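You operate a simulated robot arm through the tools that you are given. There is no shell and no other tool.

The job below is to be done with a simulated robot arm. You get a single attempt, and the scene is never put back.

## Task
Fit the wall feeder with the blue ring that the yellow label names.
Fine: slacken the ring thumb screw, stand the old ring on top of the controller, seat the new one and tighten the screw; leave the feeder off. Where these are worked on the way, their far stop is far enough and under half their travel is too little: ring thumb screw.

It is judged by the outcome, as a careful person would: the job done as asked, and still so three seconds after it is handed in. It fails if anything else is knocked over, pushed out of place, dropped, spilled or broken.

## Robot
A 7-joint arm with a three-finger gripper, fixed in place. Base frame: the origin is on the floor under the middle of its stand, x ahead of it, y to its left, z up; the work surface is at about z = 0.66. Readings come in m, rad, newtons and seconds.
With the tool pointing down near the work surface it reaches from about 0.1 to 0.86 m from the base axis. Its first joint turns from -2.897 to 2.897 rad. Payload 2.94 kg.
The tool frame sits at the grasp point between the pads (the TCP): z along the fingers, y along the line on which they close. The tips reach 0.03 m beyond it. The gripper opens to 0.132 m; its body begins 0.107 m behind the TCP.
Orientation is that of the tool frame in the base frame, as a unit quaternion [x, y, z, w]. With the fingers straight down and closing along the base's y, the tool's x points along the base's -x, its y along +y and its z along -z.

## Interface
- The arm moves only by the tool nudge_tool. Its argument "commands" is a list of rows, each an object (a shift or turn left out is 0, a gripper value left out holds the last) with "translation": the shift along the tool's x, y, z in m, a list of three; "rotation": the turn, a rotation vector about the tool's x, y, z in rad, a list of three; "claw": the closure in counts, from 0 (fully open) to 255 (shut). In form: [{"translation": [tx, ty, tz], "rotation": [wx, wy, wz], "claw": claw}, ...]. A call has 1 to 20 rows; each row shifts and turns the commanded pose from where the row before left it, along the tool's axes as they then stand. A row lasts 0.2 s, in which the tool goes at most 0.05 m and 0.15 rad; a call with a longer step from one row to the next is refused whole, and so is a gripper value outside its range. A pose out of reach is approached as far as the arm can. The call stops where the force on the tool passes 40 N (or 10 N more than at its start, if that is more) or the arm is blocked; 0.2 s more then pass. The fingers move at their own pace (about 0.0374 m/s each) and stop on an object; they squeeze with about 31 N. The grip force told is the motor's: it shows also when the fingers shut on nothing. Time passes only in rows, and 0.2 s behind the last, so rows that do not move let the fingers close. It gives the time, the measured TCP pose, the force on the tool (base axes), the opening and the grip force at its end, in the units of the frame above (readings bear some noise), with the torque about the TCP (base axes, N m) and any sound that the robot's microphone picked up, and new pictures: "pictures" is both (left out), scene, wrist or none.
- Cameras (640 x 400 px; columns grow to the right, rows downward): "scene" is fixed at [0.4008, 0.4983, 1.6055]; the picture's right is [-0.76, -0.65, 0.00], its down [-0.46, 0.54, -0.71] and it looks along [0.46, -0.54, -0.71] (base axes); focal length 363 px, centre (320, 200). "wrist" rides on the gripper at [0.072, 0.003, -0.144] in the tool frame; the picture's right is [-0.04, 1.00, 0.00], its down [-0.88, -0.04, -0.48] and it looks along [-0.47, -0.02, 0.88] (tool axes); focal length 256 px, centre (320, 200). There is no depth. A picture from a camera that has moved, and an enlarged one, comes with that camera's place and axes in the base frame and with its lens.
- lift_body(by): moves the trunk up (or, below 0, down) by that many m; the arm rides with it, the base frame stays. It gives what a move gives, with no picture.
- inspect(camera, box): a new picture of the part [left, top, right, bottom] of that camera's present view, enlarged. The clock stands still meanwhile.
- hand_in(): hands the job in; it is judged then, once.

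Nothing tells you positions but the pictures and the camera data. Unless the task says otherwise, let go and move clear before handing in.

The tools are called by a JSON object that holds its "method" and its "body". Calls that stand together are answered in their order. nudge_tool: Moves the arm, as the interface text tells. Its arguments: {"type":"object","properties":{"commands":{"type":"array","items":{"type":"object","properties":{"translation":{"type":"array","items":{"type":"number"}},"rotation":{"type":"array","items":{"type":"number"}},"claw":{"type":"number"}}}},"pictures":{"type":"string","enum":["both","scene","wrist","none"]}},"required":["commands"]} The other tools are called the same way: lift_body (by) moves the trunk up or down; inspect (camera, box) takes an enlarged picture of a part of a camera's view; hand_in () hands the job in.

At the start:

```text
time: 0.0
tcp_pos: [0.6028, -0.1235, 1.1584]
orientation: [0.0, 1.0, 0.0, 0.001]
force: [-0.4, -1.0, 0.6]
wrist_torque: [0.03, 0.0, 0.0]
finger_gap: 0.1321
finger_force: 0.0
trunk travel left (down, up): [-0.3, 0.24]
```

scene: 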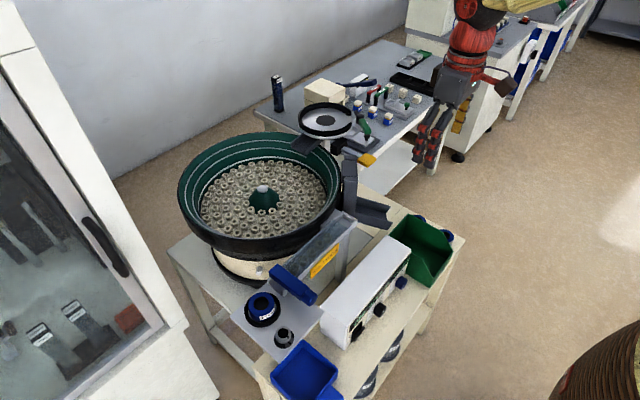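
wrist: 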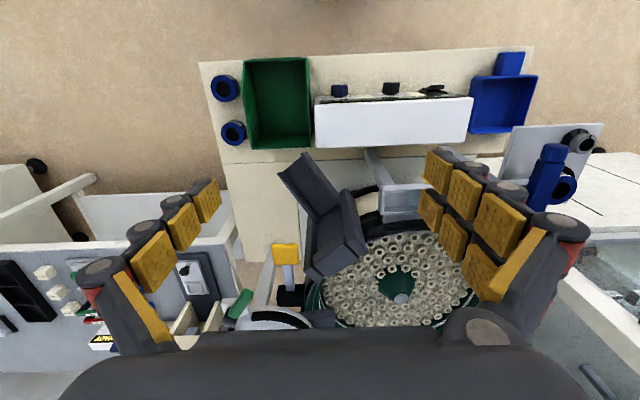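

I see a bowl feeder on a cart, with a controller box (white), a green bin and two blue rings to its side, and a plate carrying an old ring, a thumb screw and a blue part. I'll take enlarged pictures to identify the label, rings and screw first.

{"method": "inspect", "body": {"camera": "scene", "box": [220, 200, 380, 300]}}

{"method": "inspect", "body": {"camera": "scene", "box": [220, 270, 380, 370]}}

{"method": "inspect", "body": {"camera": "scene", "box": [320, 200, 480, 300]}}

{"method": "inspect", "body": {"camera": "wrist", "box": [190, 40, 350, 140]}}

{"method": "inspect", "body": {"camera": "wrist", "box": [460, 110, 620, 210]}}

```text
4.00 times, centred on (300, 250) of scene
camera zoom: at [0.4008, 0.4983, 1.6055], right [-0.76, -0.65, 0.0], down [-0.46, 0.54, -0.71], along [0.46, -0.54, -0.71], focal length 1453 px, centre (400, 0)
```

zoom: 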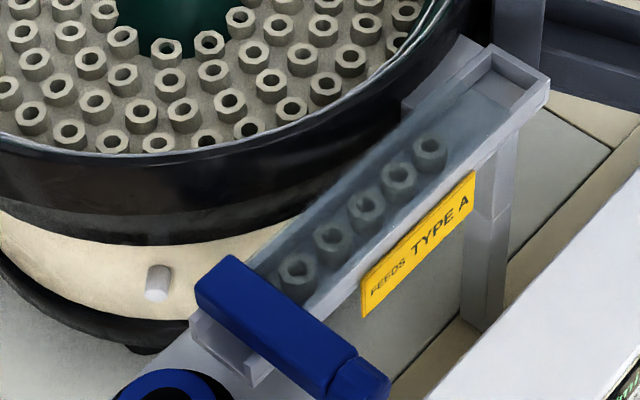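

```text
4.00 times, centred on (300, 320) of scene
camera zoom: at [0.4008, 0.4983, 1.6055], right [-0.76, -0.65, 0.0], down [-0.46, 0.54, -0.71], along [0.46, -0.54, -0.71], focal length 1453 px, centre (400, -280)
```

zoom: 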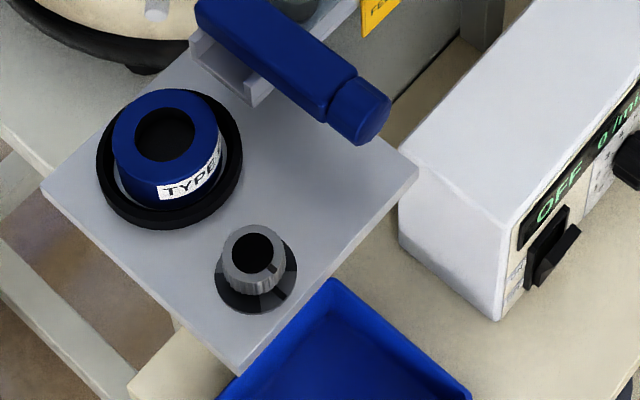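

```text
4.00 times, centred on (400, 250) of scene
camera zoom: at [0.4008, 0.4983, 1.6055], right [-0.76, -0.65, 0.0], down [-0.46, 0.54, -0.71], along [0.46, -0.54, -0.71], focal length 1453 px, centre (0, 0)
```

zoom: 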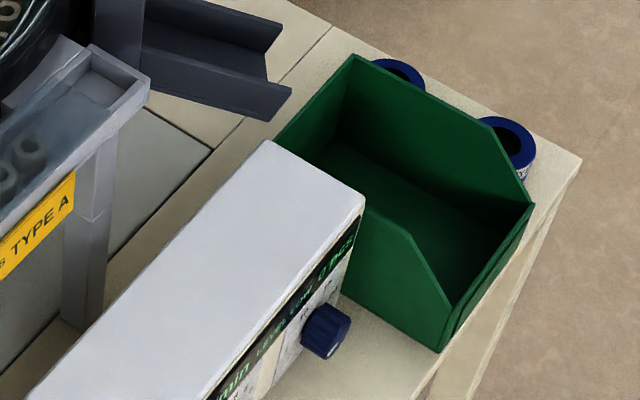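

```text
4.00 times, centred on (270, 90) of wrist
camera zoom: at [0.5306, -0.1206, 1.302], right [0.04, 1.0, 0.0], down [0.88, -0.04, 0.48], along [0.47, -0.02, -0.88], focal length 1024 px, centre (520, 640)
```

zoom: 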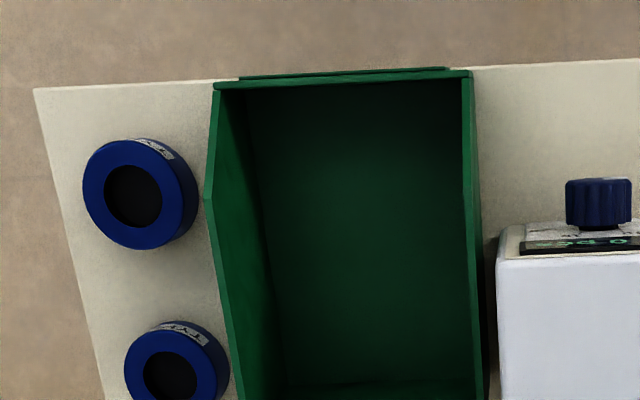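

```text
4.00 times, centred on (540, 160) of wrist
camera zoom: at [0.5306, -0.1206, 1.302], right [0.04, 1.0, 0.0], down [0.88, -0.04, 0.48], along [0.47, -0.02, -0.88], focal length 1024 px, centre (-560, 360)
```

zoom: 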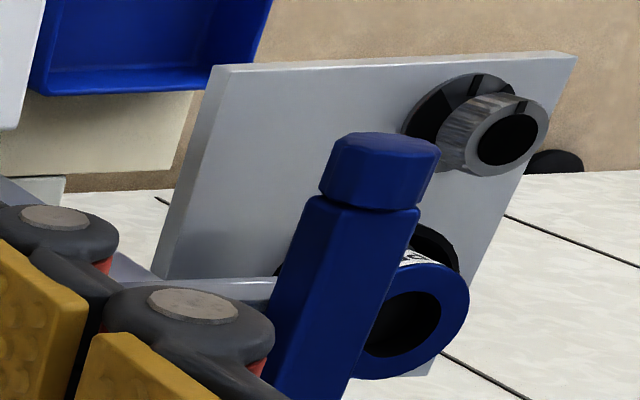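

{"method": "inspect", "body": {"camera": "scene", "box": [410, 205, 474, 245]}}

{"method": "inspect", "body": {"camera": "scene", "box": [240, 285, 304, 325]}}

{"method": "inspect", "body": {"camera": "wrist", "box": [200, 70, 264, 110]}}

{"method": "inspect", "body": {"camera": "wrist", "box": [210, 110, 274, 150]}}

{"method": "inspect", "body": {"camera": "scene", "box": [300, 235, 348, 285]}}

{"method": "inspect", "body": {"camera": "scene", "box": [330, 260, 426, 340]}}

```text
10.00 times, centred on (442, 225) of scene
camera zoom: at [0.4008, 0.4983, 1.6055], right [-0.76, -0.65, 0.0], down [-0.46, 0.54, -0.71], along [0.46, -0.54, -0.71], focal length 3631 px, centre (-900, -50)
```

zoom: 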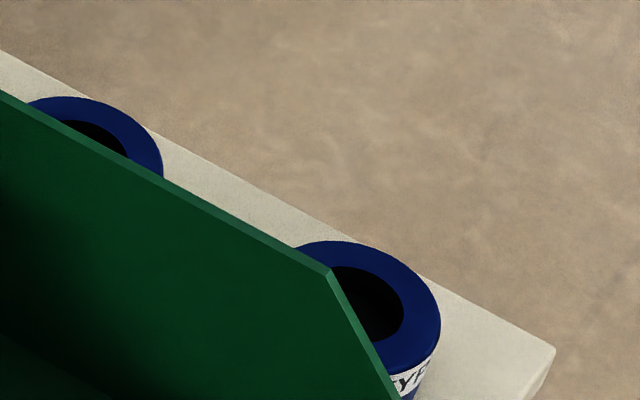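

```text
10.00 times, centred on (272, 305) of scene
camera zoom: at [0.4008, 0.4983, 1.6055], right [-0.76, -0.65, 0.0], down [-0.46, 0.54, -0.71], along [0.46, -0.54, -0.71], focal length 3631 px, centre (800, -850)
```

zoom: 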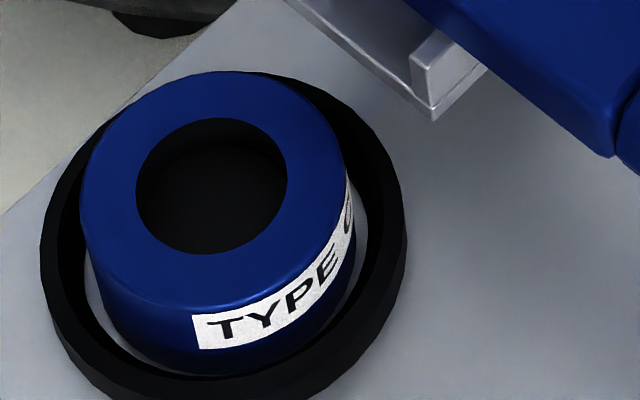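

```text
10.00 times, centred on (232, 90) of wrist
camera zoom: at [0.5306, -0.1206, 1.302], right [0.04, 1.0, 0.0], down [0.88, -0.04, 0.48], along [0.47, -0.02, -0.88], focal length 2560 px, centre (1200, 1300)
```

zoom: 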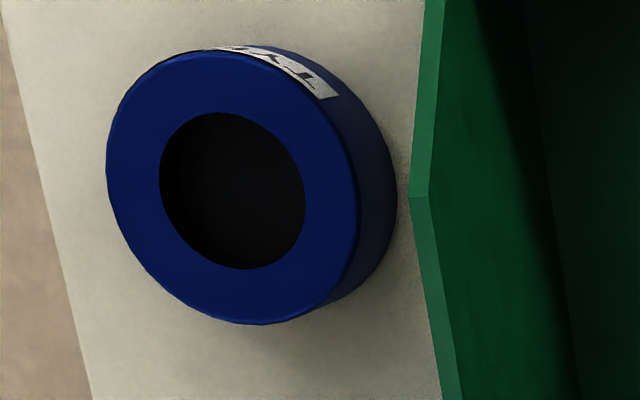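

```text
10.00 times, centred on (242, 130) of wrist
camera zoom: at [0.5306, -0.1206, 1.302], right [0.04, 1.0, 0.0], down [0.88, -0.04, 0.48], along [0.47, -0.02, -0.88], focal length 2560 px, centre (1100, 900)
```

zoom: 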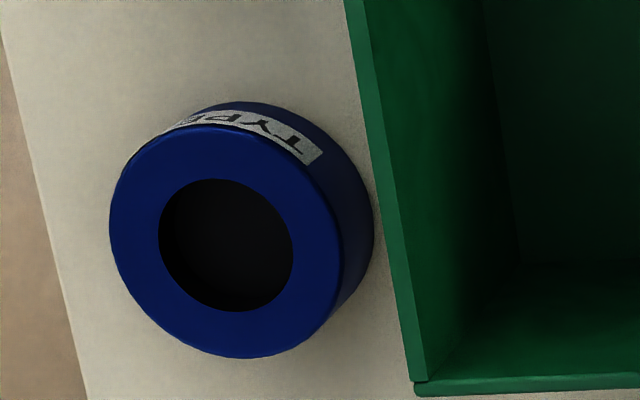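

```text
8.00 times, centred on (324, 260) of scene
camera zoom: at [0.4008, 0.4983, 1.6055], right [-0.76, -0.65, 0.0], down [-0.46, 0.54, -0.71], along [0.46, -0.54, -0.71], focal length 2905 px, centre (288, -280)
```

zoom: 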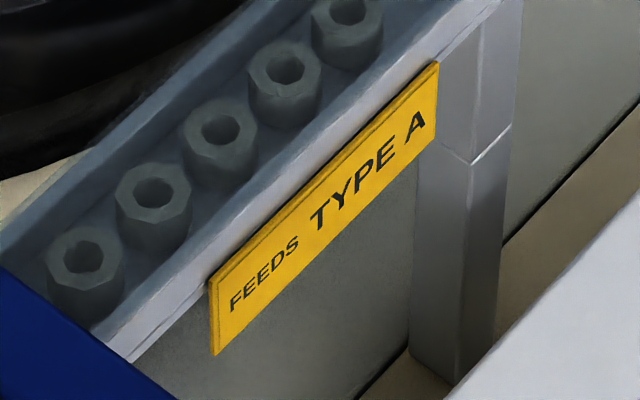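

```text
5.00 times, centred on (378, 300) of scene
camera zoom: at [0.4008, 0.4983, 1.6055], right [-0.76, -0.65, 0.0], down [-0.46, 0.54, -0.71], along [0.46, -0.54, -0.71], focal length 1816 px, centre (30, -300)
```

zoom: 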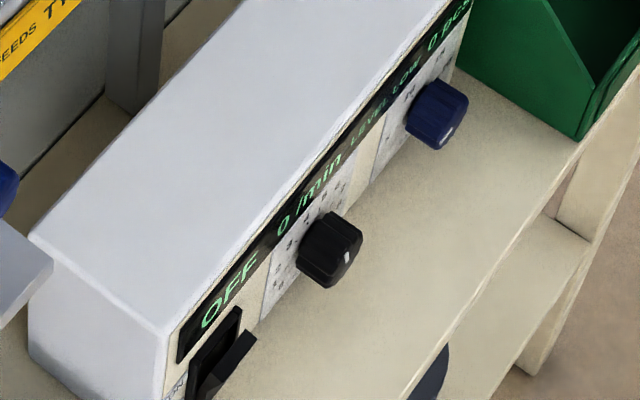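

The yellow label says TYPE A. The installed ring stands upright in a collar at about (0.74, 0.28), the screw is at about (0.665, 0.30), and two spare rings stand at about (0.575, -0.33) and (0.67, -0.33) with labels facing the robot. I'll move the wrist camera to read those labels.

{"method": "nudge_tool", "body": {"commands": [{"translation": [0.019, -0.0205, 0.024]}, {"translation": [0.019, -0.0205, 0.024]}, {"translation": [0.019, -0.0205, 0.024]}, {"translation": [0.019, -0.0205, 0.024]}, {"translation": [0.019, -0.0205, 0.024]}, {"translation": [0.019, -0.0205, 0.024]}, {"translation": [0.019, -0.0205, 0.024]}, {"translation": [0.019, -0.0205, 0.024]}, {"translation": [0.019, -0.0205, 0.024]}, {"translation": [0.019, -0.0205, 0.024]}]}}

```text
time: 2.2
tcp_pos: [0.4125, -0.3291, 0.9174]
orientation: [0.0, 1.0, 0.0, 0.0]
force: [0.0, 0.3, 0.5]
wrist_torque: [0.01, 0.01, -0.01]
finger_gap: 0.1318
finger_force: 0.0
trunk travel left (down, up): [-0.3, 0.24]
camera wrist: at [0.3404, -0.3264, 1.061], right [0.04, 1.0, 0.0], down [0.88, -0.04, 0.48], along [0.48, -0.02, -0.88], focal length 256 px, centre (320, 200)
```

scene: 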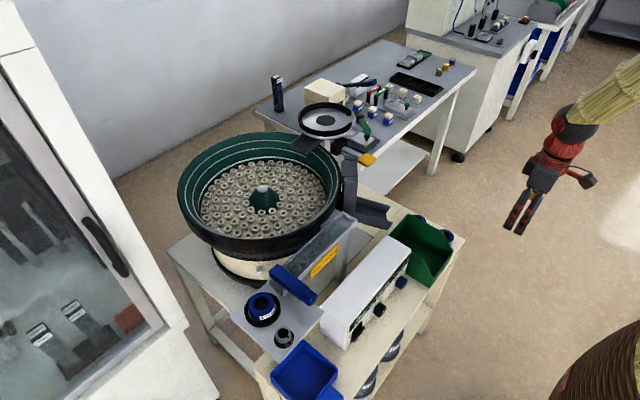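
wrist: 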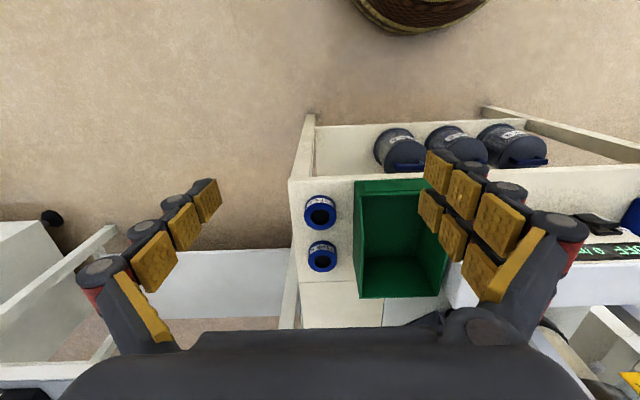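

{"method": "inspect", "body": {"camera": "wrist", "box": [288, 190, 352, 230]}}

{"method": "inspect", "body": {"camera": "wrist", "box": [288, 235, 352, 275]}}

{"method": "inspect", "body": {"camera": "wrist", "box": [370, 110, 560, 190]}}

```text
10.00 times, centred on (320, 210) of wrist
camera zoom: at [0.3404, -0.3264, 1.061], right [0.04, 1.0, 0.0], down [0.88, -0.04, 0.48], along [0.48, -0.02, -0.88], focal length 2560 px, centre (320, 100)
```

zoom: 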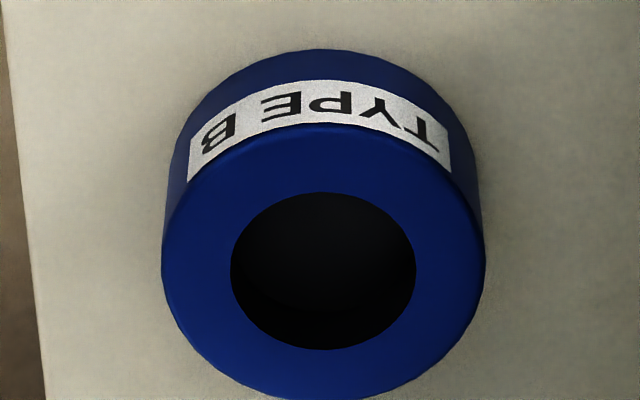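

```text
10.00 times, centred on (320, 255) of wrist
camera zoom: at [0.3404, -0.3264, 1.061], right [0.04, 1.0, 0.0], down [0.88, -0.04, 0.48], along [0.48, -0.02, -0.88], focal length 2560 px, centre (320, -350)
```

zoom: 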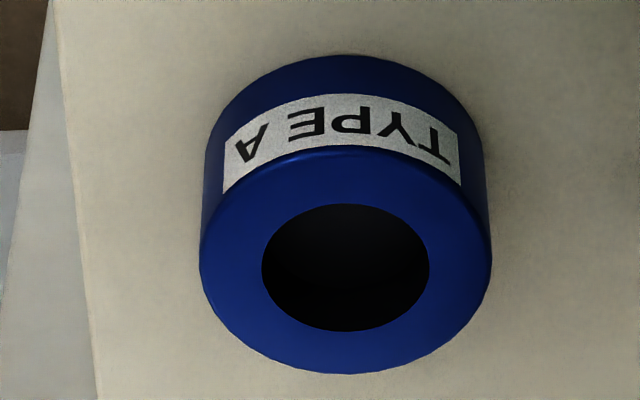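

```text
3.37 times, centred on (465, 150) of wrist
camera zoom: at [0.3404, -0.3264, 1.061], right [0.04, 1.0, 0.0], down [0.88, -0.04, 0.48], along [0.48, -0.02, -0.88], focal length 862 px, centre (-168, 368)
```

zoom: 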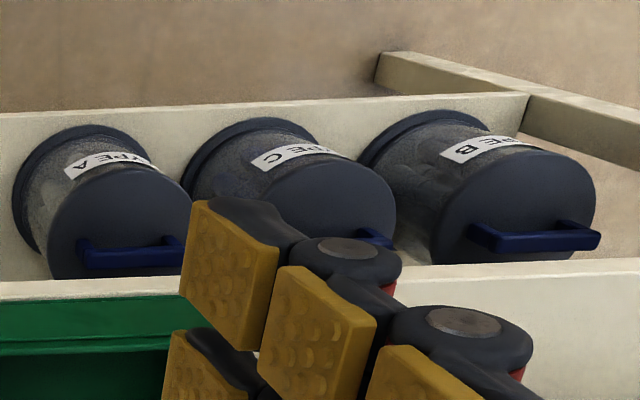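

Ring A is the far spare at about (0.67, -0.335), B is the near one. Next I look at my own fingers' size and then raise and go over to view the plate with the collar and thumb screw.

{"method": "inspect", "body": {"camera": "wrist", "box": [400, 130, 624, 270]}}

{"method": "inspect", "body": {"camera": "wrist", "box": [60, 160, 284, 300]}}

{"method": "nudge_tool", "body": {"commands": [{"translation": [0, 0, -0.03]}, {"translation": [0, 0, -0.045]}, {"translation": [0, 0, -0.045]}, {"translation": [0, 0, -0.045]}, {"translation": [0, 0, -0.045]}, {"translation": [0, 0.045, 0]}, {"translation": [0, 0.045, 0]}, {"translation": [0, 0.045, 0]}, {"translation": [0, 0.045, 0]}, {"translation": [0, 0.045, 0]}, {"translation": [0, 0.045, 0]}, {"translation": [-0.01, 0.045, 0]}, {"translation": [-0.01, 0.045, 0]}, {"translation": [-0.01, 0.045, 0]}, {"translation": [-0.01, 0.045, 0]}, {"translation": [-0.01, 0.045, 0]}, {"translation": [-0.01, 0.045, 0]}, {"translation": [-0.01, 0.045, 0]}, {"translation": [-0.01, 0.02, 0]}]}}

```text
2.86 times, centred on (512, 200) of wrist
camera zoom: at [0.3404, -0.3264, 1.061], right [0.04, 1.0, 0.0], down [0.88, -0.04, 0.48], along [0.48, -0.02, -0.88], focal length 731 px, centre (-229, 200)
```

zoom: 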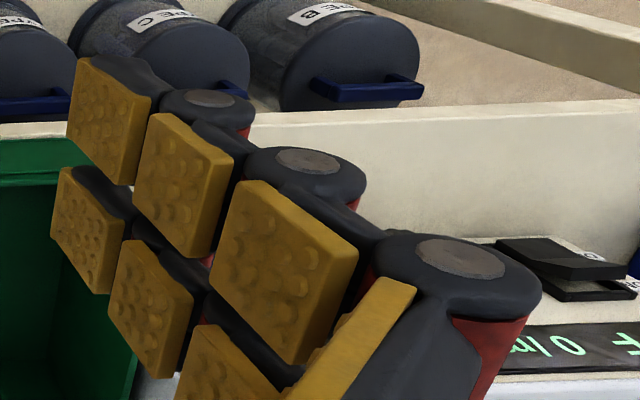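

```text
2.86 times, centred on (172, 230) of wrist
camera zoom: at [0.3404, -0.3264, 1.061], right [0.04, 1.0, 0.0], down [0.88, -0.04, 0.48], along [0.48, -0.02, -0.88], focal length 731 px, centre (743, 114)
```

zoom: 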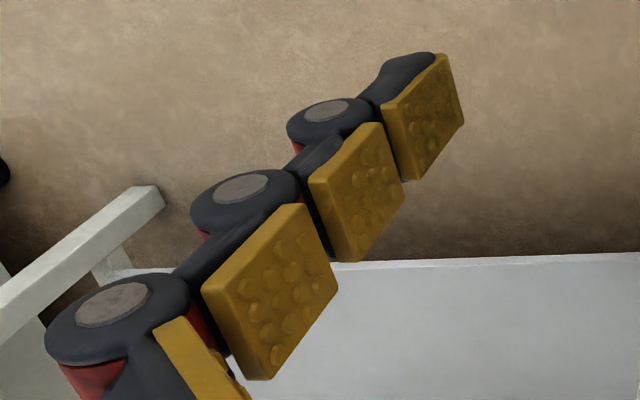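

```text
time: 6.2
tcp_pos: [0.4952, 0.2786, 1.1275]
orientation: [0.0, 1.0, 0.0, 0.0]
force: [0.3, 0.2, -0.3]
wrist_torque: [0.02, 0.03, 0.03]
finger_gap: 0.1321
finger_force: 0.1
trunk travel left (down, up): [-0.3, 0.24]
camera wrist: at [0.4221, 0.2806, 1.2716], right [0.04, 1.0, 0.0], down [0.88, -0.04, 0.48], along [0.47, -0.02, -0.88], focal length 256 px, centre (320, 200)
```

scene: 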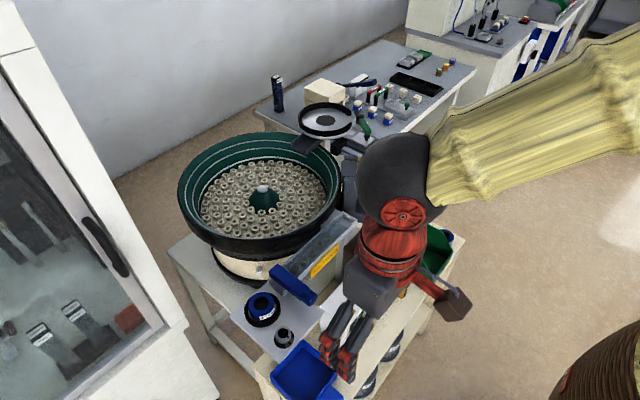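
wrist: 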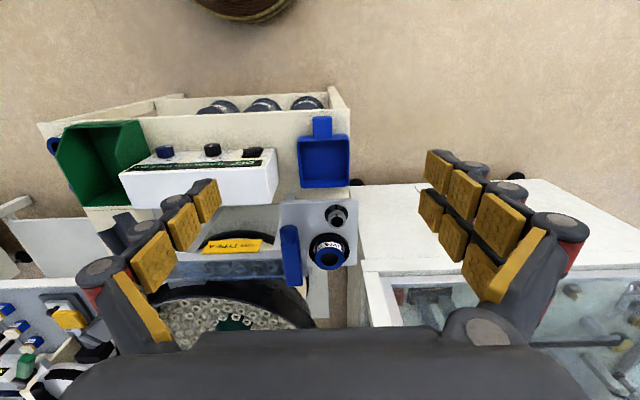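

{"method": "inspect", "body": {"camera": "wrist", "box": [268, 195, 364, 255]}}

{"method": "inspect", "body": {"camera": "wrist", "box": [300, 195, 364, 235]}}

{"method": "inspect", "body": {"camera": "wrist", "box": [296, 230, 360, 290]}}

{"method": "inspect", "body": {"camera": "scene", "box": [262, 318, 310, 358]}}

```text
6.67 times, centred on (316, 225) of wrist
camera zoom: at [0.4221, 0.2806, 1.2716], right [0.04, 1.0, 0.0], down [0.88, -0.04, 0.48], along [0.47, -0.02, -0.88], focal length 1707 px, centre (347, 33)
```

zoom: 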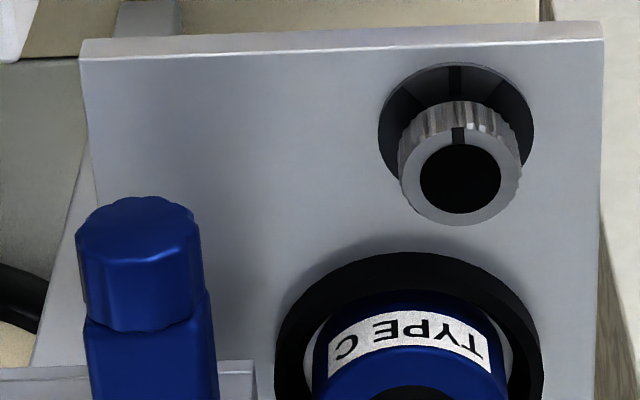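

```text
10.00 times, centred on (332, 215) of wrist
camera zoom: at [0.4221, 0.2806, 1.2716], right [0.04, 1.0, 0.0], down [0.88, -0.04, 0.48], along [0.47, -0.02, -0.88], focal length 2560 px, centre (200, 50)
```

zoom: 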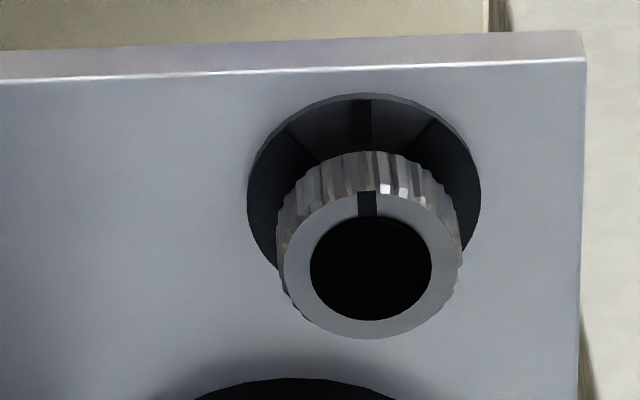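

```text
6.67 times, centred on (328, 260) of wrist
camera zoom: at [0.4221, 0.2806, 1.2716], right [0.04, 1.0, 0.0], down [0.88, -0.04, 0.48], along [0.47, -0.02, -0.88], focal length 1707 px, centre (267, -200)
```

zoom: 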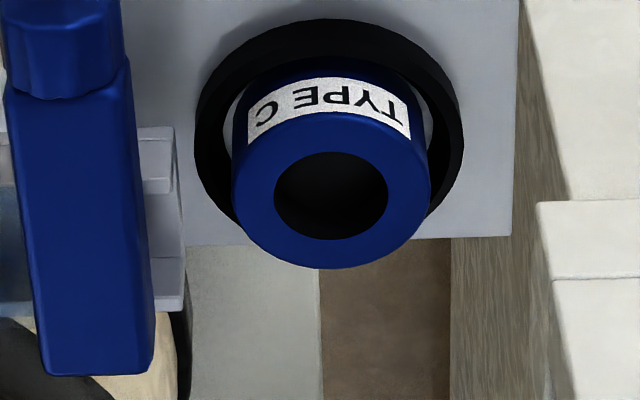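

```text
10.00 times, centred on (286, 338) of scene
camera zoom: at [0.4008, 0.4983, 1.6055], right [-0.76, -0.65, 0.0], down [-0.46, 0.54, -0.71], along [0.46, -0.54, -0.71], focal length 3631 px, centre (660, -1180)
```

zoom: 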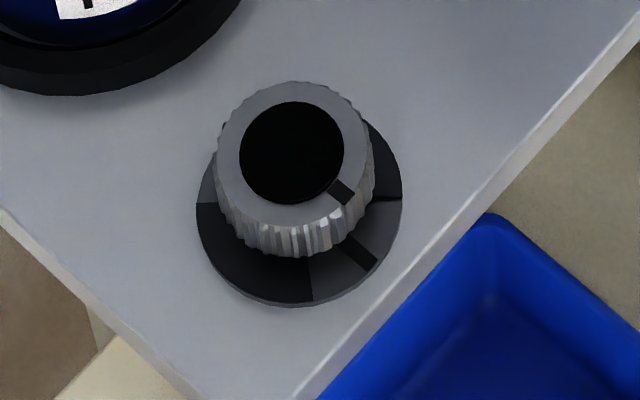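

The old ring in the collar is TYPE C; the screw knob's pointer faces the robot. I'll partly close the fingers here in free space to see how the gap and finger shape relate to the claw counts.

{"method": "nudge_tool", "body": {"commands": [{"claw": 165}, {"claw": 165}, {"claw": 165}, {"claw": 165}, {"claw": 165}, {"claw": 165}, {"claw": 165}, {"claw": 165}]}}

{"method": "inspect", "body": {"camera": "wrist", "box": [180, 120, 500, 320]}}

{"method": "inspect", "body": {"camera": "scene", "box": [300, 260, 428, 400]}}

```text
time: 8.0
tcp_pos: [0.4935, 0.278, 1.1265]
orientation: [0.0, 1.0, 0.0, 0.0]
force: [-0.1, 0.7, 0.2]
wrist_torque: [0.0, 0.03, 0.01]
finger_gap: 0.0467
finger_force: 0.0
trunk travel left (down, up): [-0.3, 0.24]
camera wrist: at [0.4219, 0.2798, 1.2719], right [0.04, 1.0, 0.0], down [0.88, -0.04, 0.48], along [0.47, -0.02, -0.88], focal length 256 px, centre (320, 200)
```

scene: 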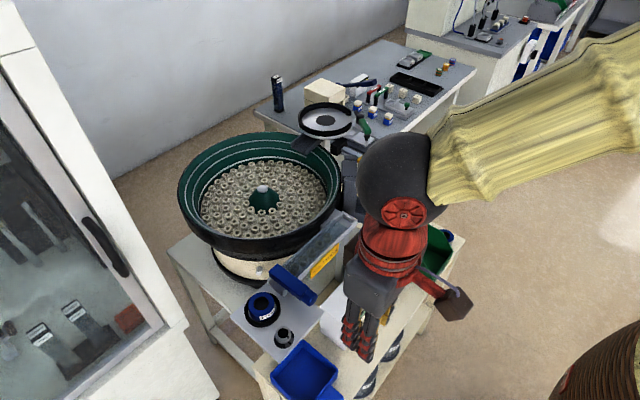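
wrist: 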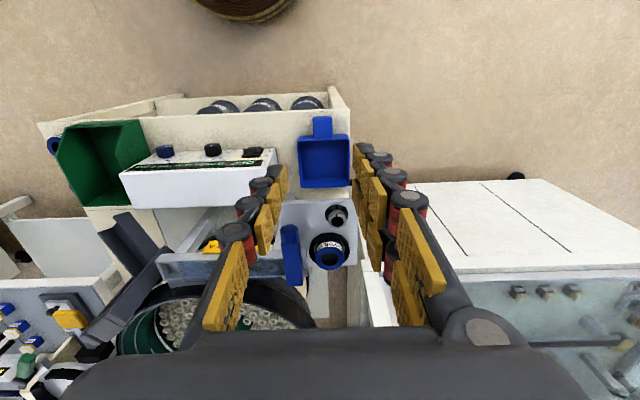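

```text
2.00 times, centred on (340, 220) of wrist
camera zoom: at [0.4219, 0.2798, 1.2719], right [0.04, 1.0, 0.0], down [0.88, -0.04, 0.48], along [0.47, -0.02, -0.88], focal length 512 px, centre (280, 160)
```

zoom: 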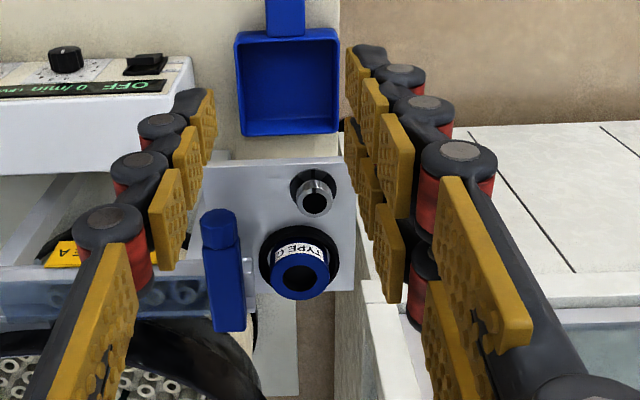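

```text
2.86 times, centred on (364, 330) of scene
camera zoom: at [0.4008, 0.4983, 1.6055], right [-0.76, -0.65, 0.0], down [-0.46, 0.54, -0.71], along [0.46, -0.54, -0.71], focal length 1038 px, centre (194, -171)
```

zoom: 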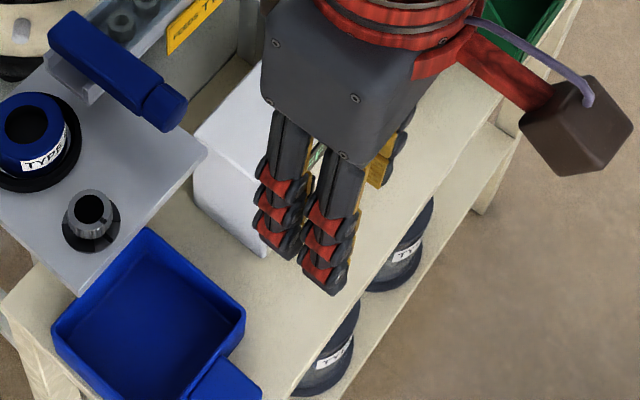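

Finger gap follows the counts linearly and the fingers are about 14 mm thick at the tip. I now go above the thumb screw at about (0.666, 0.2995), staying high, and check alignment.

{"method": "nudge_tool", "body": {"commands": [{"translation": [-0.02875, 0.0036, 0.0211]}, {"translation": [-0.02875, 0.0036, 0.0211]}, {"translation": [-0.02875, 0.0036, 0.0211]}, {"translation": [-0.02875, 0.0036, 0.0211]}, {"translation": [-0.02875, 0.0036, 0.0211]}, {"translation": [-0.02875, 0.0036, 0.0211]}, {"claw": 165}]}}

{"method": "inspect", "body": {"camera": "wrist", "box": [240, 120, 400, 220]}}

{"method": "inspect", "body": {"camera": "scene", "box": [220, 240, 348, 360]}}

```text
time: 9.6
tcp_pos: [0.6664, 0.2985, 1.0035]
orientation: [0.0, 1.0, 0.0, 0.0]
force: [1.0, -0.1, 0.5]
wrist_torque: [-0.01, 0.03, -0.01]
finger_gap: 0.0465
finger_force: 0.0
trunk travel left (down, up): [-0.3, 0.24]
camera wrist: at [0.5934, 0.3014, 1.1468], right [0.04, 1.0, 0.0], down [0.88, -0.04, 0.48], along [0.48, -0.02, -0.88], focal length 256 px, centre (320, 200)
```

scene: 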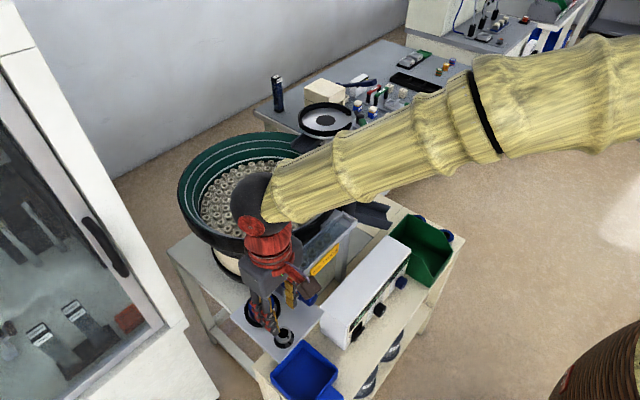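
wrist: 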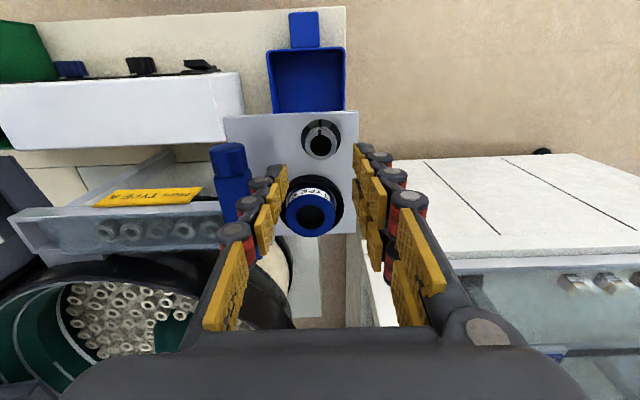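

```text
4.00 times, centred on (320, 170) of wrist
camera zoom: at [0.5934, 0.3014, 1.1468], right [0.04, 1.0, 0.0], down [0.88, -0.04, 0.48], along [0.48, -0.02, -0.88], focal length 1024 px, centre (320, 320)
```

zoom: 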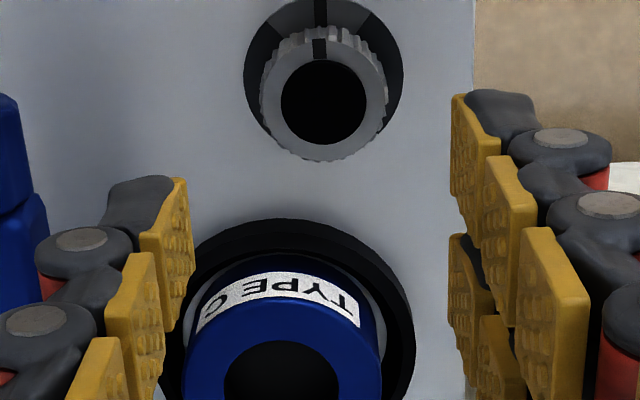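

```text
3.33 times, centred on (284, 300) of scene
camera zoom: at [0.4008, 0.4983, 1.6055], right [-0.76, -0.65, 0.0], down [-0.46, 0.54, -0.71], along [0.46, -0.54, -0.71], focal length 1210 px, centre (440, -133)
```

zoom: 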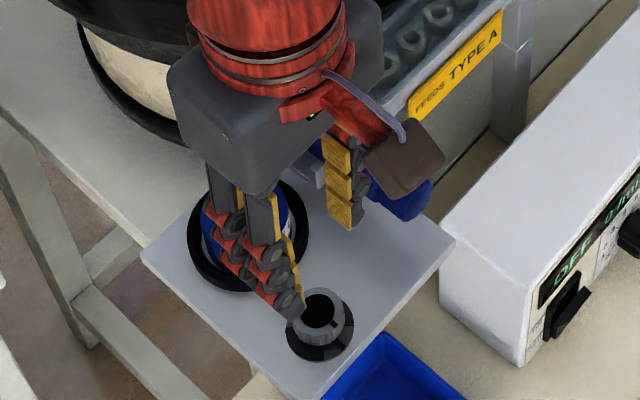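

The knob is on the tool axis: centre about (0.666, 0.299), top at about z 0.902. I descend so the tips reach about z 0.882 and then close gently on the knob.

{"method": "nudge_tool", "body": {"commands": [{"translation": [0, 0.0005, 0.025]}, {"translation": [0, 0, 0.025]}, {"translation": [0, 0, 0.02]}, {"translation": [0, 0, 0.0135]}, {"translation": [0, 0, 0.008]}]}}

{"method": "inspect", "body": {"camera": "scene", "box": [240, 280, 336, 360]}}

{"method": "inspect", "body": {"camera": "wrist", "box": [220, 100, 420, 225]}}

```text
time: 10.8
tcp_pos: [0.6648, 0.2985, 0.9098]
orientation: [0.0, 1.0, 0.0, -0.001]
force: [-0.5, 0.1, 1.0]
wrist_torque: [-0.02, -0.04, -0.01]
finger_gap: 0.0465
finger_force: 0.1
trunk travel left (down, up): [-0.3, 0.24]
camera wrist: at [0.5929, 0.3015, 1.0536], right [0.04, 1.0, 0.0], down [0.88, -0.04, 0.47], along [0.47, -0.02, -0.88], focal length 256 px, centre (320, 200)
```

scene: 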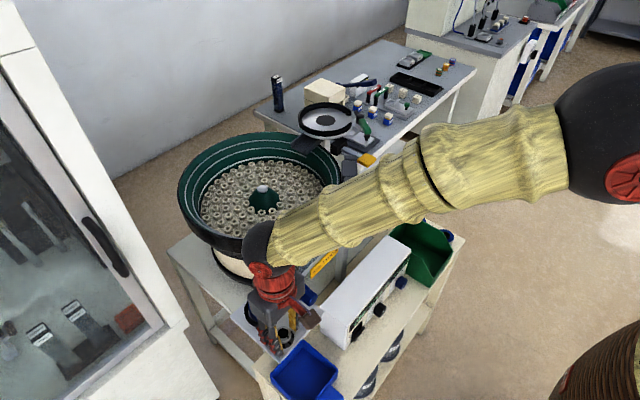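
wrist: 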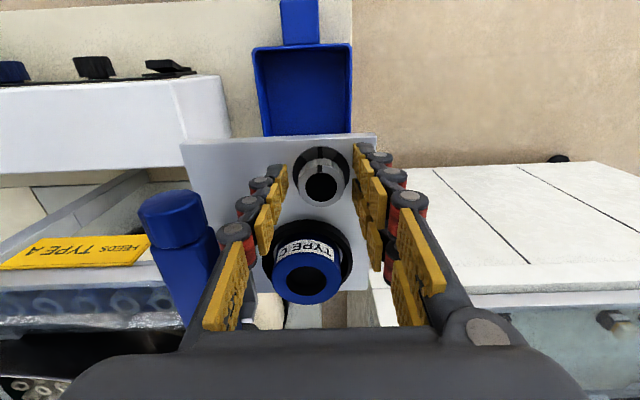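

```text
5.00 times, centred on (288, 320) of scene
camera zoom: at [0.4008, 0.4983, 1.6055], right [-0.76, -0.65, 0.0], down [-0.46, 0.54, -0.71], along [0.46, -0.54, -0.71], focal length 1816 px, centre (480, -400)
```

zoom: 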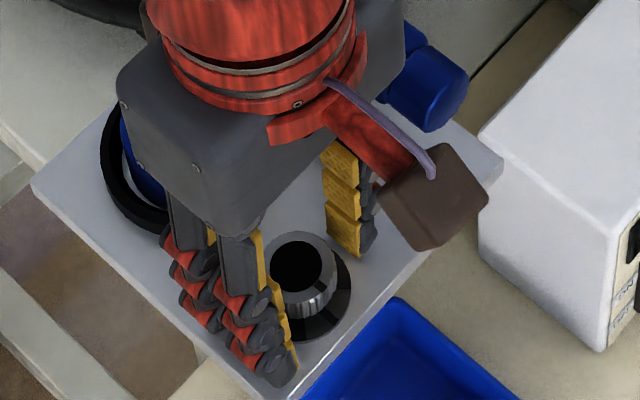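

```text
3.20 times, centred on (320, 162) of wrist
camera zoom: at [0.5929, 0.3015, 1.0536], right [0.04, 1.0, 0.0], down [0.88, -0.04, 0.47], along [0.47, -0.02, -0.88], focal length 819 px, centre (320, 320)
```

zoom: 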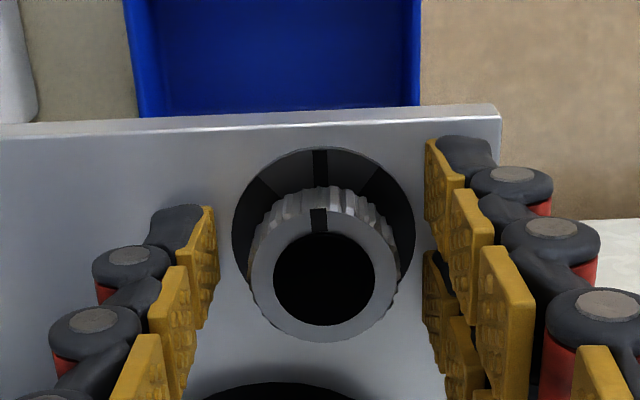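

{"method": "nudge_tool", "body": {"commands": [{"translation": [0, 0.0007, 0], "claw": 180}, {"claw": 200}, {"claw": 215}, {"claw": 230}, {"claw": 255}, {"claw": 255}]}}

{"method": "inspect", "body": {"camera": "wrist", "box": [220, 100, 420, 225]}}

```text
time: 12.2
tcp_pos: [0.6655, 0.2995, 0.9103]
orientation: [0.001, 1.0, 0.0, 0.0]
force: [1.1, -0.4, -1.6]
wrist_torque: [0.09, -0.11, 0.01]
finger_gap: 0.0304
finger_force: 44.6
trunk travel left (down, up): [-0.3, 0.24]
camera wrist: at [0.593, 0.302, 1.0539], right [0.04, 1.0, 0.0], down [0.88, -0.04, 0.48], along [0.47, -0.02, -0.88], focal length 256 px, centre (320, 200)
```

scene: 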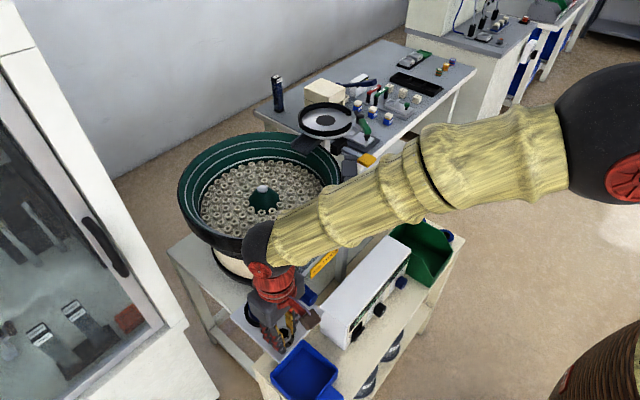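
wrist: 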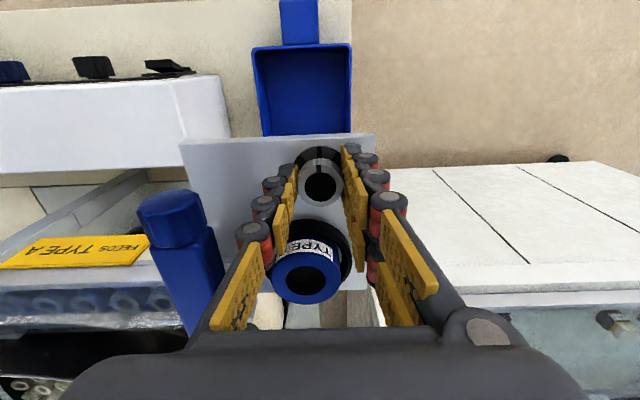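

```text
3.20 times, centred on (320, 162) of wrist
camera zoom: at [0.593, 0.302, 1.0539], right [0.04, 1.0, 0.0], down [0.88, -0.04, 0.48], along [0.47, -0.02, -0.88], focal length 819 px, centre (320, 320)
```

zoom: 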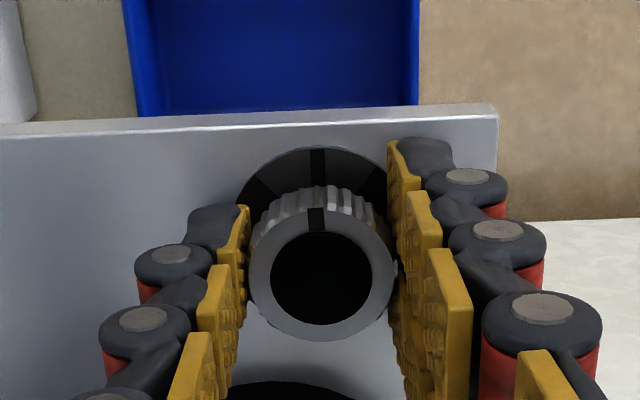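

Knob is gripped (gap 30 mm). I now turn counter-clockwise seen from above (negative about tool z) in small steps, watching the torque.

{"method": "nudge_tool", "body": {"commands": [{"rotation": [0, 0, -0.06]}, {"rotation": [0, 0, -0.06]}, {"rotation": [0, 0, -0.06]}, {"rotation": [0, 0, -0.06]}], "pictures": "wrist"}}

{"method": "inspect", "body": {"camera": "wrist", "box": [220, 100, 420, 225]}}

```text
time: 13.2
tcp_pos: [0.665, 0.2989, 0.9099]
orientation: [-0.12, 0.993, 0.001, 0.0]
force: [-1.0, -1.2, 0.1]
wrist_torque: [0.03, 0.33, -0.01]
finger_gap: 0.0303
finger_force: 45.3
trunk travel left (down, up): [-0.3, 0.24]
camera wrist: at [0.5944, 0.2846, 1.0538], right [-0.2, 0.98, 0.0], down [0.86, 0.17, 0.48], along [0.47, 0.09, -0.88], focal length 256 px, centre (320, 200)
```

wrist: 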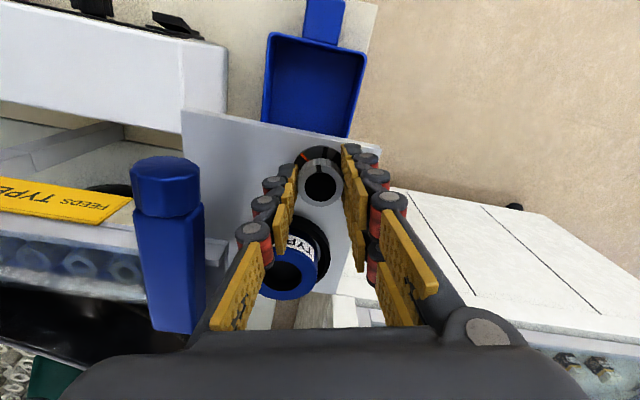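

```text
3.20 times, centred on (320, 162) of wrist
camera zoom: at [0.5944, 0.2846, 1.0538], right [-0.2, 0.98, 0.0], down [0.86, 0.17, 0.48], along [0.47, 0.09, -0.88], focal length 819 px, centre (320, 320)
```

zoom: 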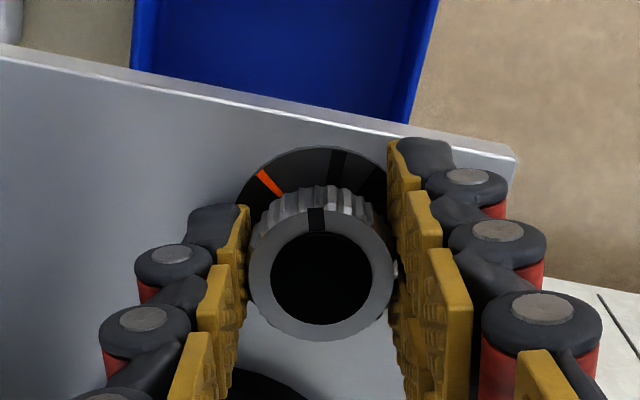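

The pointer turns with the gripper with little torque, and an orange tick shows ahead of it. I keep turning counter-clockwise towards the stop.

{"method": "nudge_tool", "body": {"commands": [{"rotation": [0, 0, -0.08]}, {"rotation": [0, 0, -0.08]}, {"rotation": [0, 0, -0.08]}, {"rotation": [0, 0, -0.08]}], "pictures": "wrist"}}

{"method": "inspect", "body": {"camera": "wrist", "box": [220, 100, 420, 225]}}

```text
time: 14.2
tcp_pos: [0.6661, 0.2984, 0.9103]
orientation: [-0.276, 0.961, 0.0, 0.0]
force: [-0.9, -2.9, 1.0]
wrist_torque: [-0.1, 0.17, 0.0]
finger_gap: 0.03
finger_force: 44.7
trunk travel left (down, up): [-0.3, 0.24]
camera wrist: at [0.6025, 0.2629, 1.0538], right [-0.49, 0.87, 0.0], down [0.76, 0.44, 0.48], along [0.41, 0.24, -0.88], focal length 256 px, centre (320, 200)
```

wrist: 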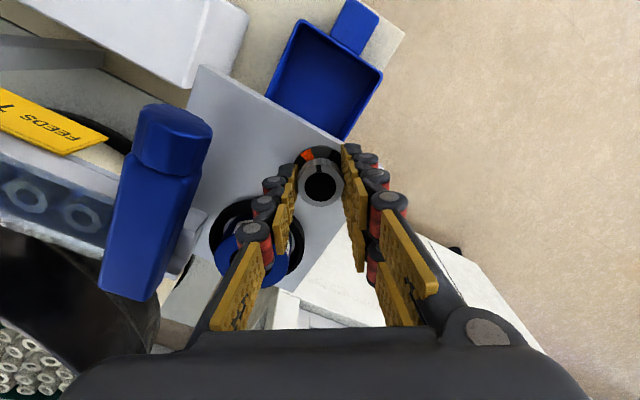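

```text
3.20 times, centred on (320, 162) of wrist
camera zoom: at [0.6025, 0.2629, 1.0538], right [-0.49, 0.87, 0.0], down [0.76, 0.44, 0.48], along [0.41, 0.24, -0.88], focal length 819 px, centre (320, 320)
```

zoom: 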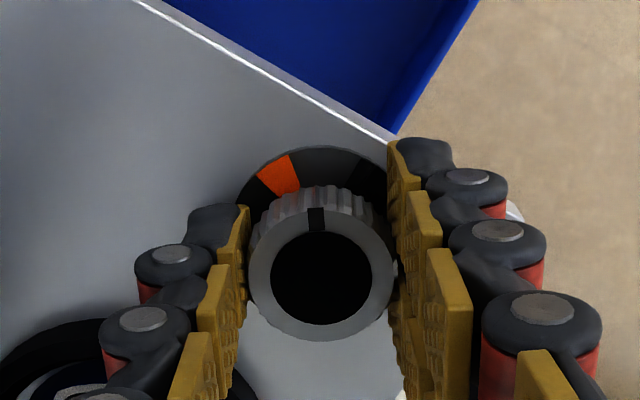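

{"method": "nudge_tool", "body": {"commands": [{"rotation": [0, 0, -0.09]}, {"rotation": [0, 0, -0.09]}, {"rotation": [0, 0, -0.09]}, {"rotation": [0, 0, -0.09]}, {"rotation": [0, 0, -0.09]}], "pictures": "wrist"}}

{"method": "inspect", "body": {"camera": "wrist", "box": [220, 100, 420, 225]}}

```text
time: 15.4
tcp_pos: [0.6671, 0.2998, 0.9112]
orientation: [-0.485, 0.874, 0.0, 0.001]
force: [1.7, -8.3, 1.5]
wrist_torque: [-0.45, 0.36, -0.01]
finger_gap: 0.0302
finger_force: 45.3
trunk travel left (down, up): [-0.3, 0.24]
camera wrist: at [0.6247, 0.239, 1.0538], right [-0.82, 0.57, 0.0], down [0.5, 0.72, 0.48], along [0.27, 0.39, -0.88], focal length 256 px, centre (320, 200)
```

wrist: 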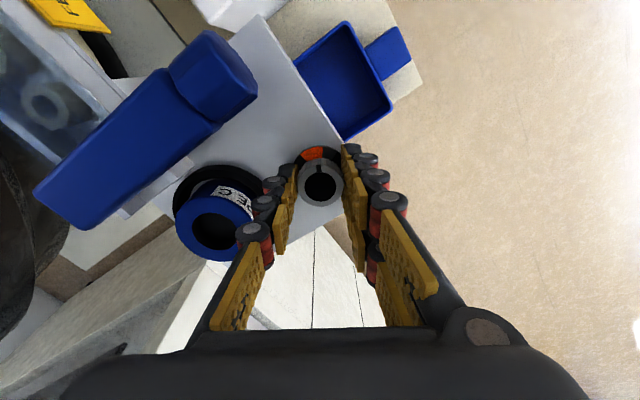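

```text
3.20 times, centred on (320, 162) of wrist
camera zoom: at [0.6247, 0.239, 1.0538], right [-0.82, 0.57, 0.0], down [0.5, 0.72, 0.48], along [0.27, 0.39, -0.88], focal length 819 px, centre (320, 320)
```

zoom: 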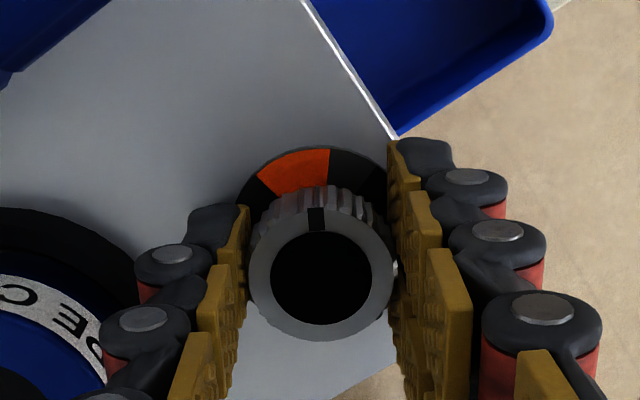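

{"method": "nudge_tool", "body": {"commands": [{"rotation": [0, 0, -0.09]}, {"rotation": [0, 0, -0.09]}, {"rotation": [0, 0, -0.09]}, {"rotation": [0, 0, -0.09]}, {"rotation": [0, 0, -0.09]}], "pictures": "wrist"}}

{"method": "inspect", "body": {"camera": "wrist", "box": [220, 100, 420, 225]}}

```text
time: 16.6
tcp_pos: [0.667, 0.2993, 0.9091]
orientation: [-0.668, 0.744, 0.0, 0.0]
force: [4.2, -8.2, 0.5]
wrist_torque: [-0.24, 0.03, 0.02]
finger_gap: 0.0299
finger_force: 45.0
trunk travel left (down, up): [-0.3, 0.24]
camera wrist: at [0.6549, 0.227, 1.0538], right [-0.99, 0.15, 0.0], down [0.13, 0.87, 0.48], along [0.07, 0.47, -0.88], focal length 256 px, centre (320, 200)
```

wrist: 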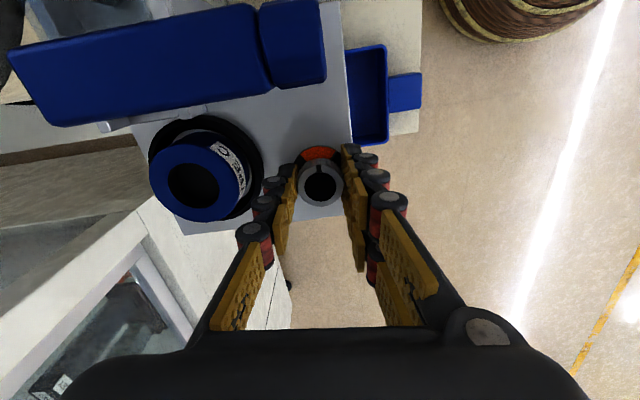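

```text
3.20 times, centred on (320, 162) of wrist
camera zoom: at [0.6549, 0.227, 1.0538], right [-0.99, 0.15, 0.0], down [0.13, 0.87, 0.48], along [0.07, 0.47, -0.88], focal length 819 px, centre (320, 320)
```

zoom: 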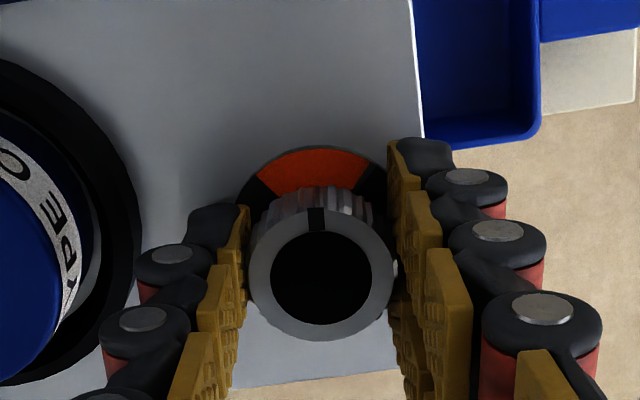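

{"method": "nudge_tool", "body": {"commands": [{"rotation": [0, 0, -0.09]}, {"rotation": [0, 0, -0.09]}, {"rotation": [0, 0, -0.09]}, {"rotation": [0, 0, -0.09]}, {"rotation": [0, 0, -0.09]}], "pictures": "wrist"}}

{"method": "inspect", "body": {"camera": "wrist", "box": [220, 100, 420, 225]}}

```text
time: 17.8
tcp_pos: [0.6659, 0.3007, 0.9105]
orientation: [0.817, -0.577, 0.0, 0.0]
force: [4.2, -1.1, 0.6]
wrist_torque: [0.31, 0.14, -0.51]
finger_gap: 0.0303
finger_force: 44.8
trunk travel left (down, up): [-0.3, 0.24]
camera wrist: at [0.687, 0.2302, 1.0538], right [-0.96, -0.29, 0.0], down [-0.26, 0.84, 0.48], along [-0.14, 0.46, -0.88], focal length 256 px, centre (320, 200)
```

wrist: 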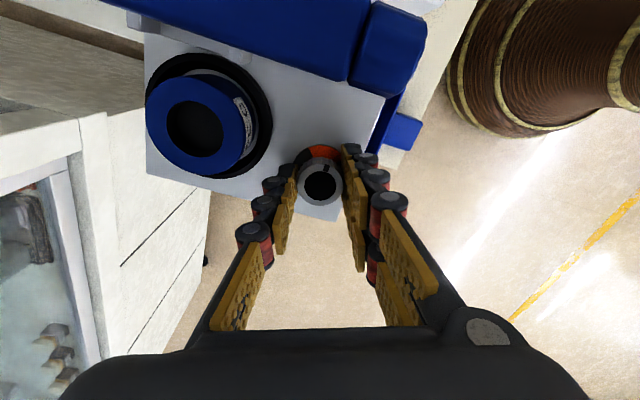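

```text
3.20 times, centred on (320, 162) of wrist
camera zoom: at [0.687, 0.2302, 1.0538], right [-0.96, -0.29, 0.0], down [-0.26, 0.84, 0.48], along [-0.14, 0.46, -0.88], focal length 819 px, centre (320, 320)
```

zoom: 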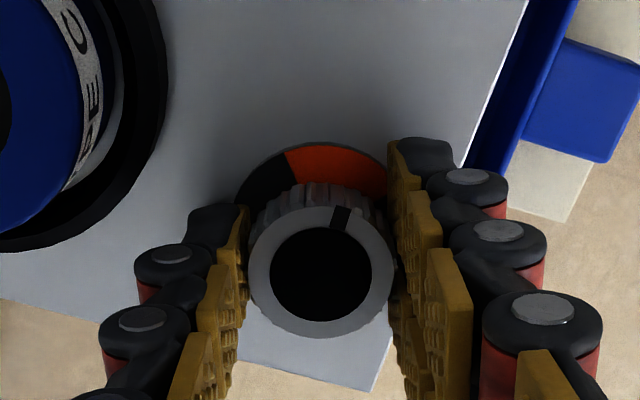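

The torque rose and the knob stopped following at about 90° of turn, so that is the far (slack) stop. I release the knob and rise clear.

{"method": "nudge_tool", "body": {"commands": [{"claw": 200}, {"claw": 165}, {"claw": 165}, {"claw": 165}], "pictures": "wrist"}}

{"method": "inspect", "body": {"camera": "wrist", "box": [220, 100, 420, 225]}}

```text
time: 18.8
tcp_pos: [0.6653, 0.3006, 0.9092]
orientation: [0.817, -0.577, 0.0, 0.0]
force: [0.0, 0.6, 0.8]
wrist_torque: [0.0, -0.01, 0.0]
finger_gap: 0.0465
finger_force: 0.0
trunk travel left (down, up): [-0.3, 0.24]
camera wrist: at [0.6867, 0.23, 1.0536], right [-0.96, -0.29, 0.0], down [-0.26, 0.84, 0.48], along [-0.14, 0.45, -0.88], focal length 256 px, centre (320, 200)
```

wrist: 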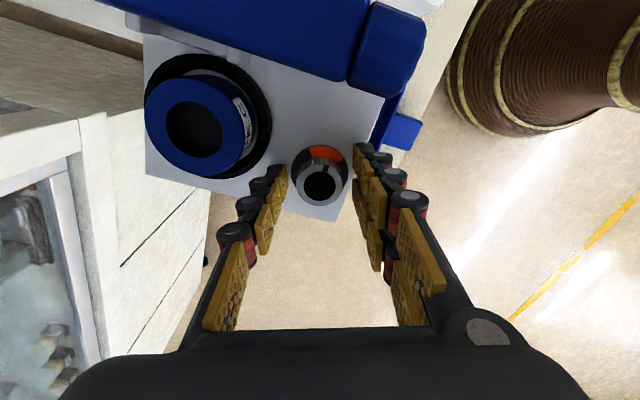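

```text
3.20 times, centred on (320, 162) of wrist
camera zoom: at [0.6867, 0.23, 1.0536], right [-0.96, -0.29, 0.0], down [-0.26, 0.84, 0.48], along [-0.14, 0.45, -0.88], focal length 819 px, centre (320, 320)
```

zoom: 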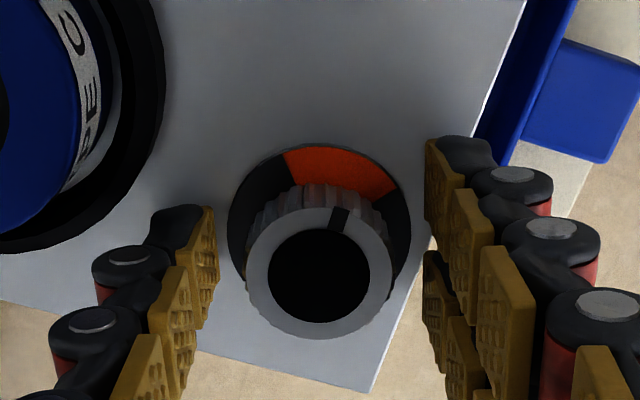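

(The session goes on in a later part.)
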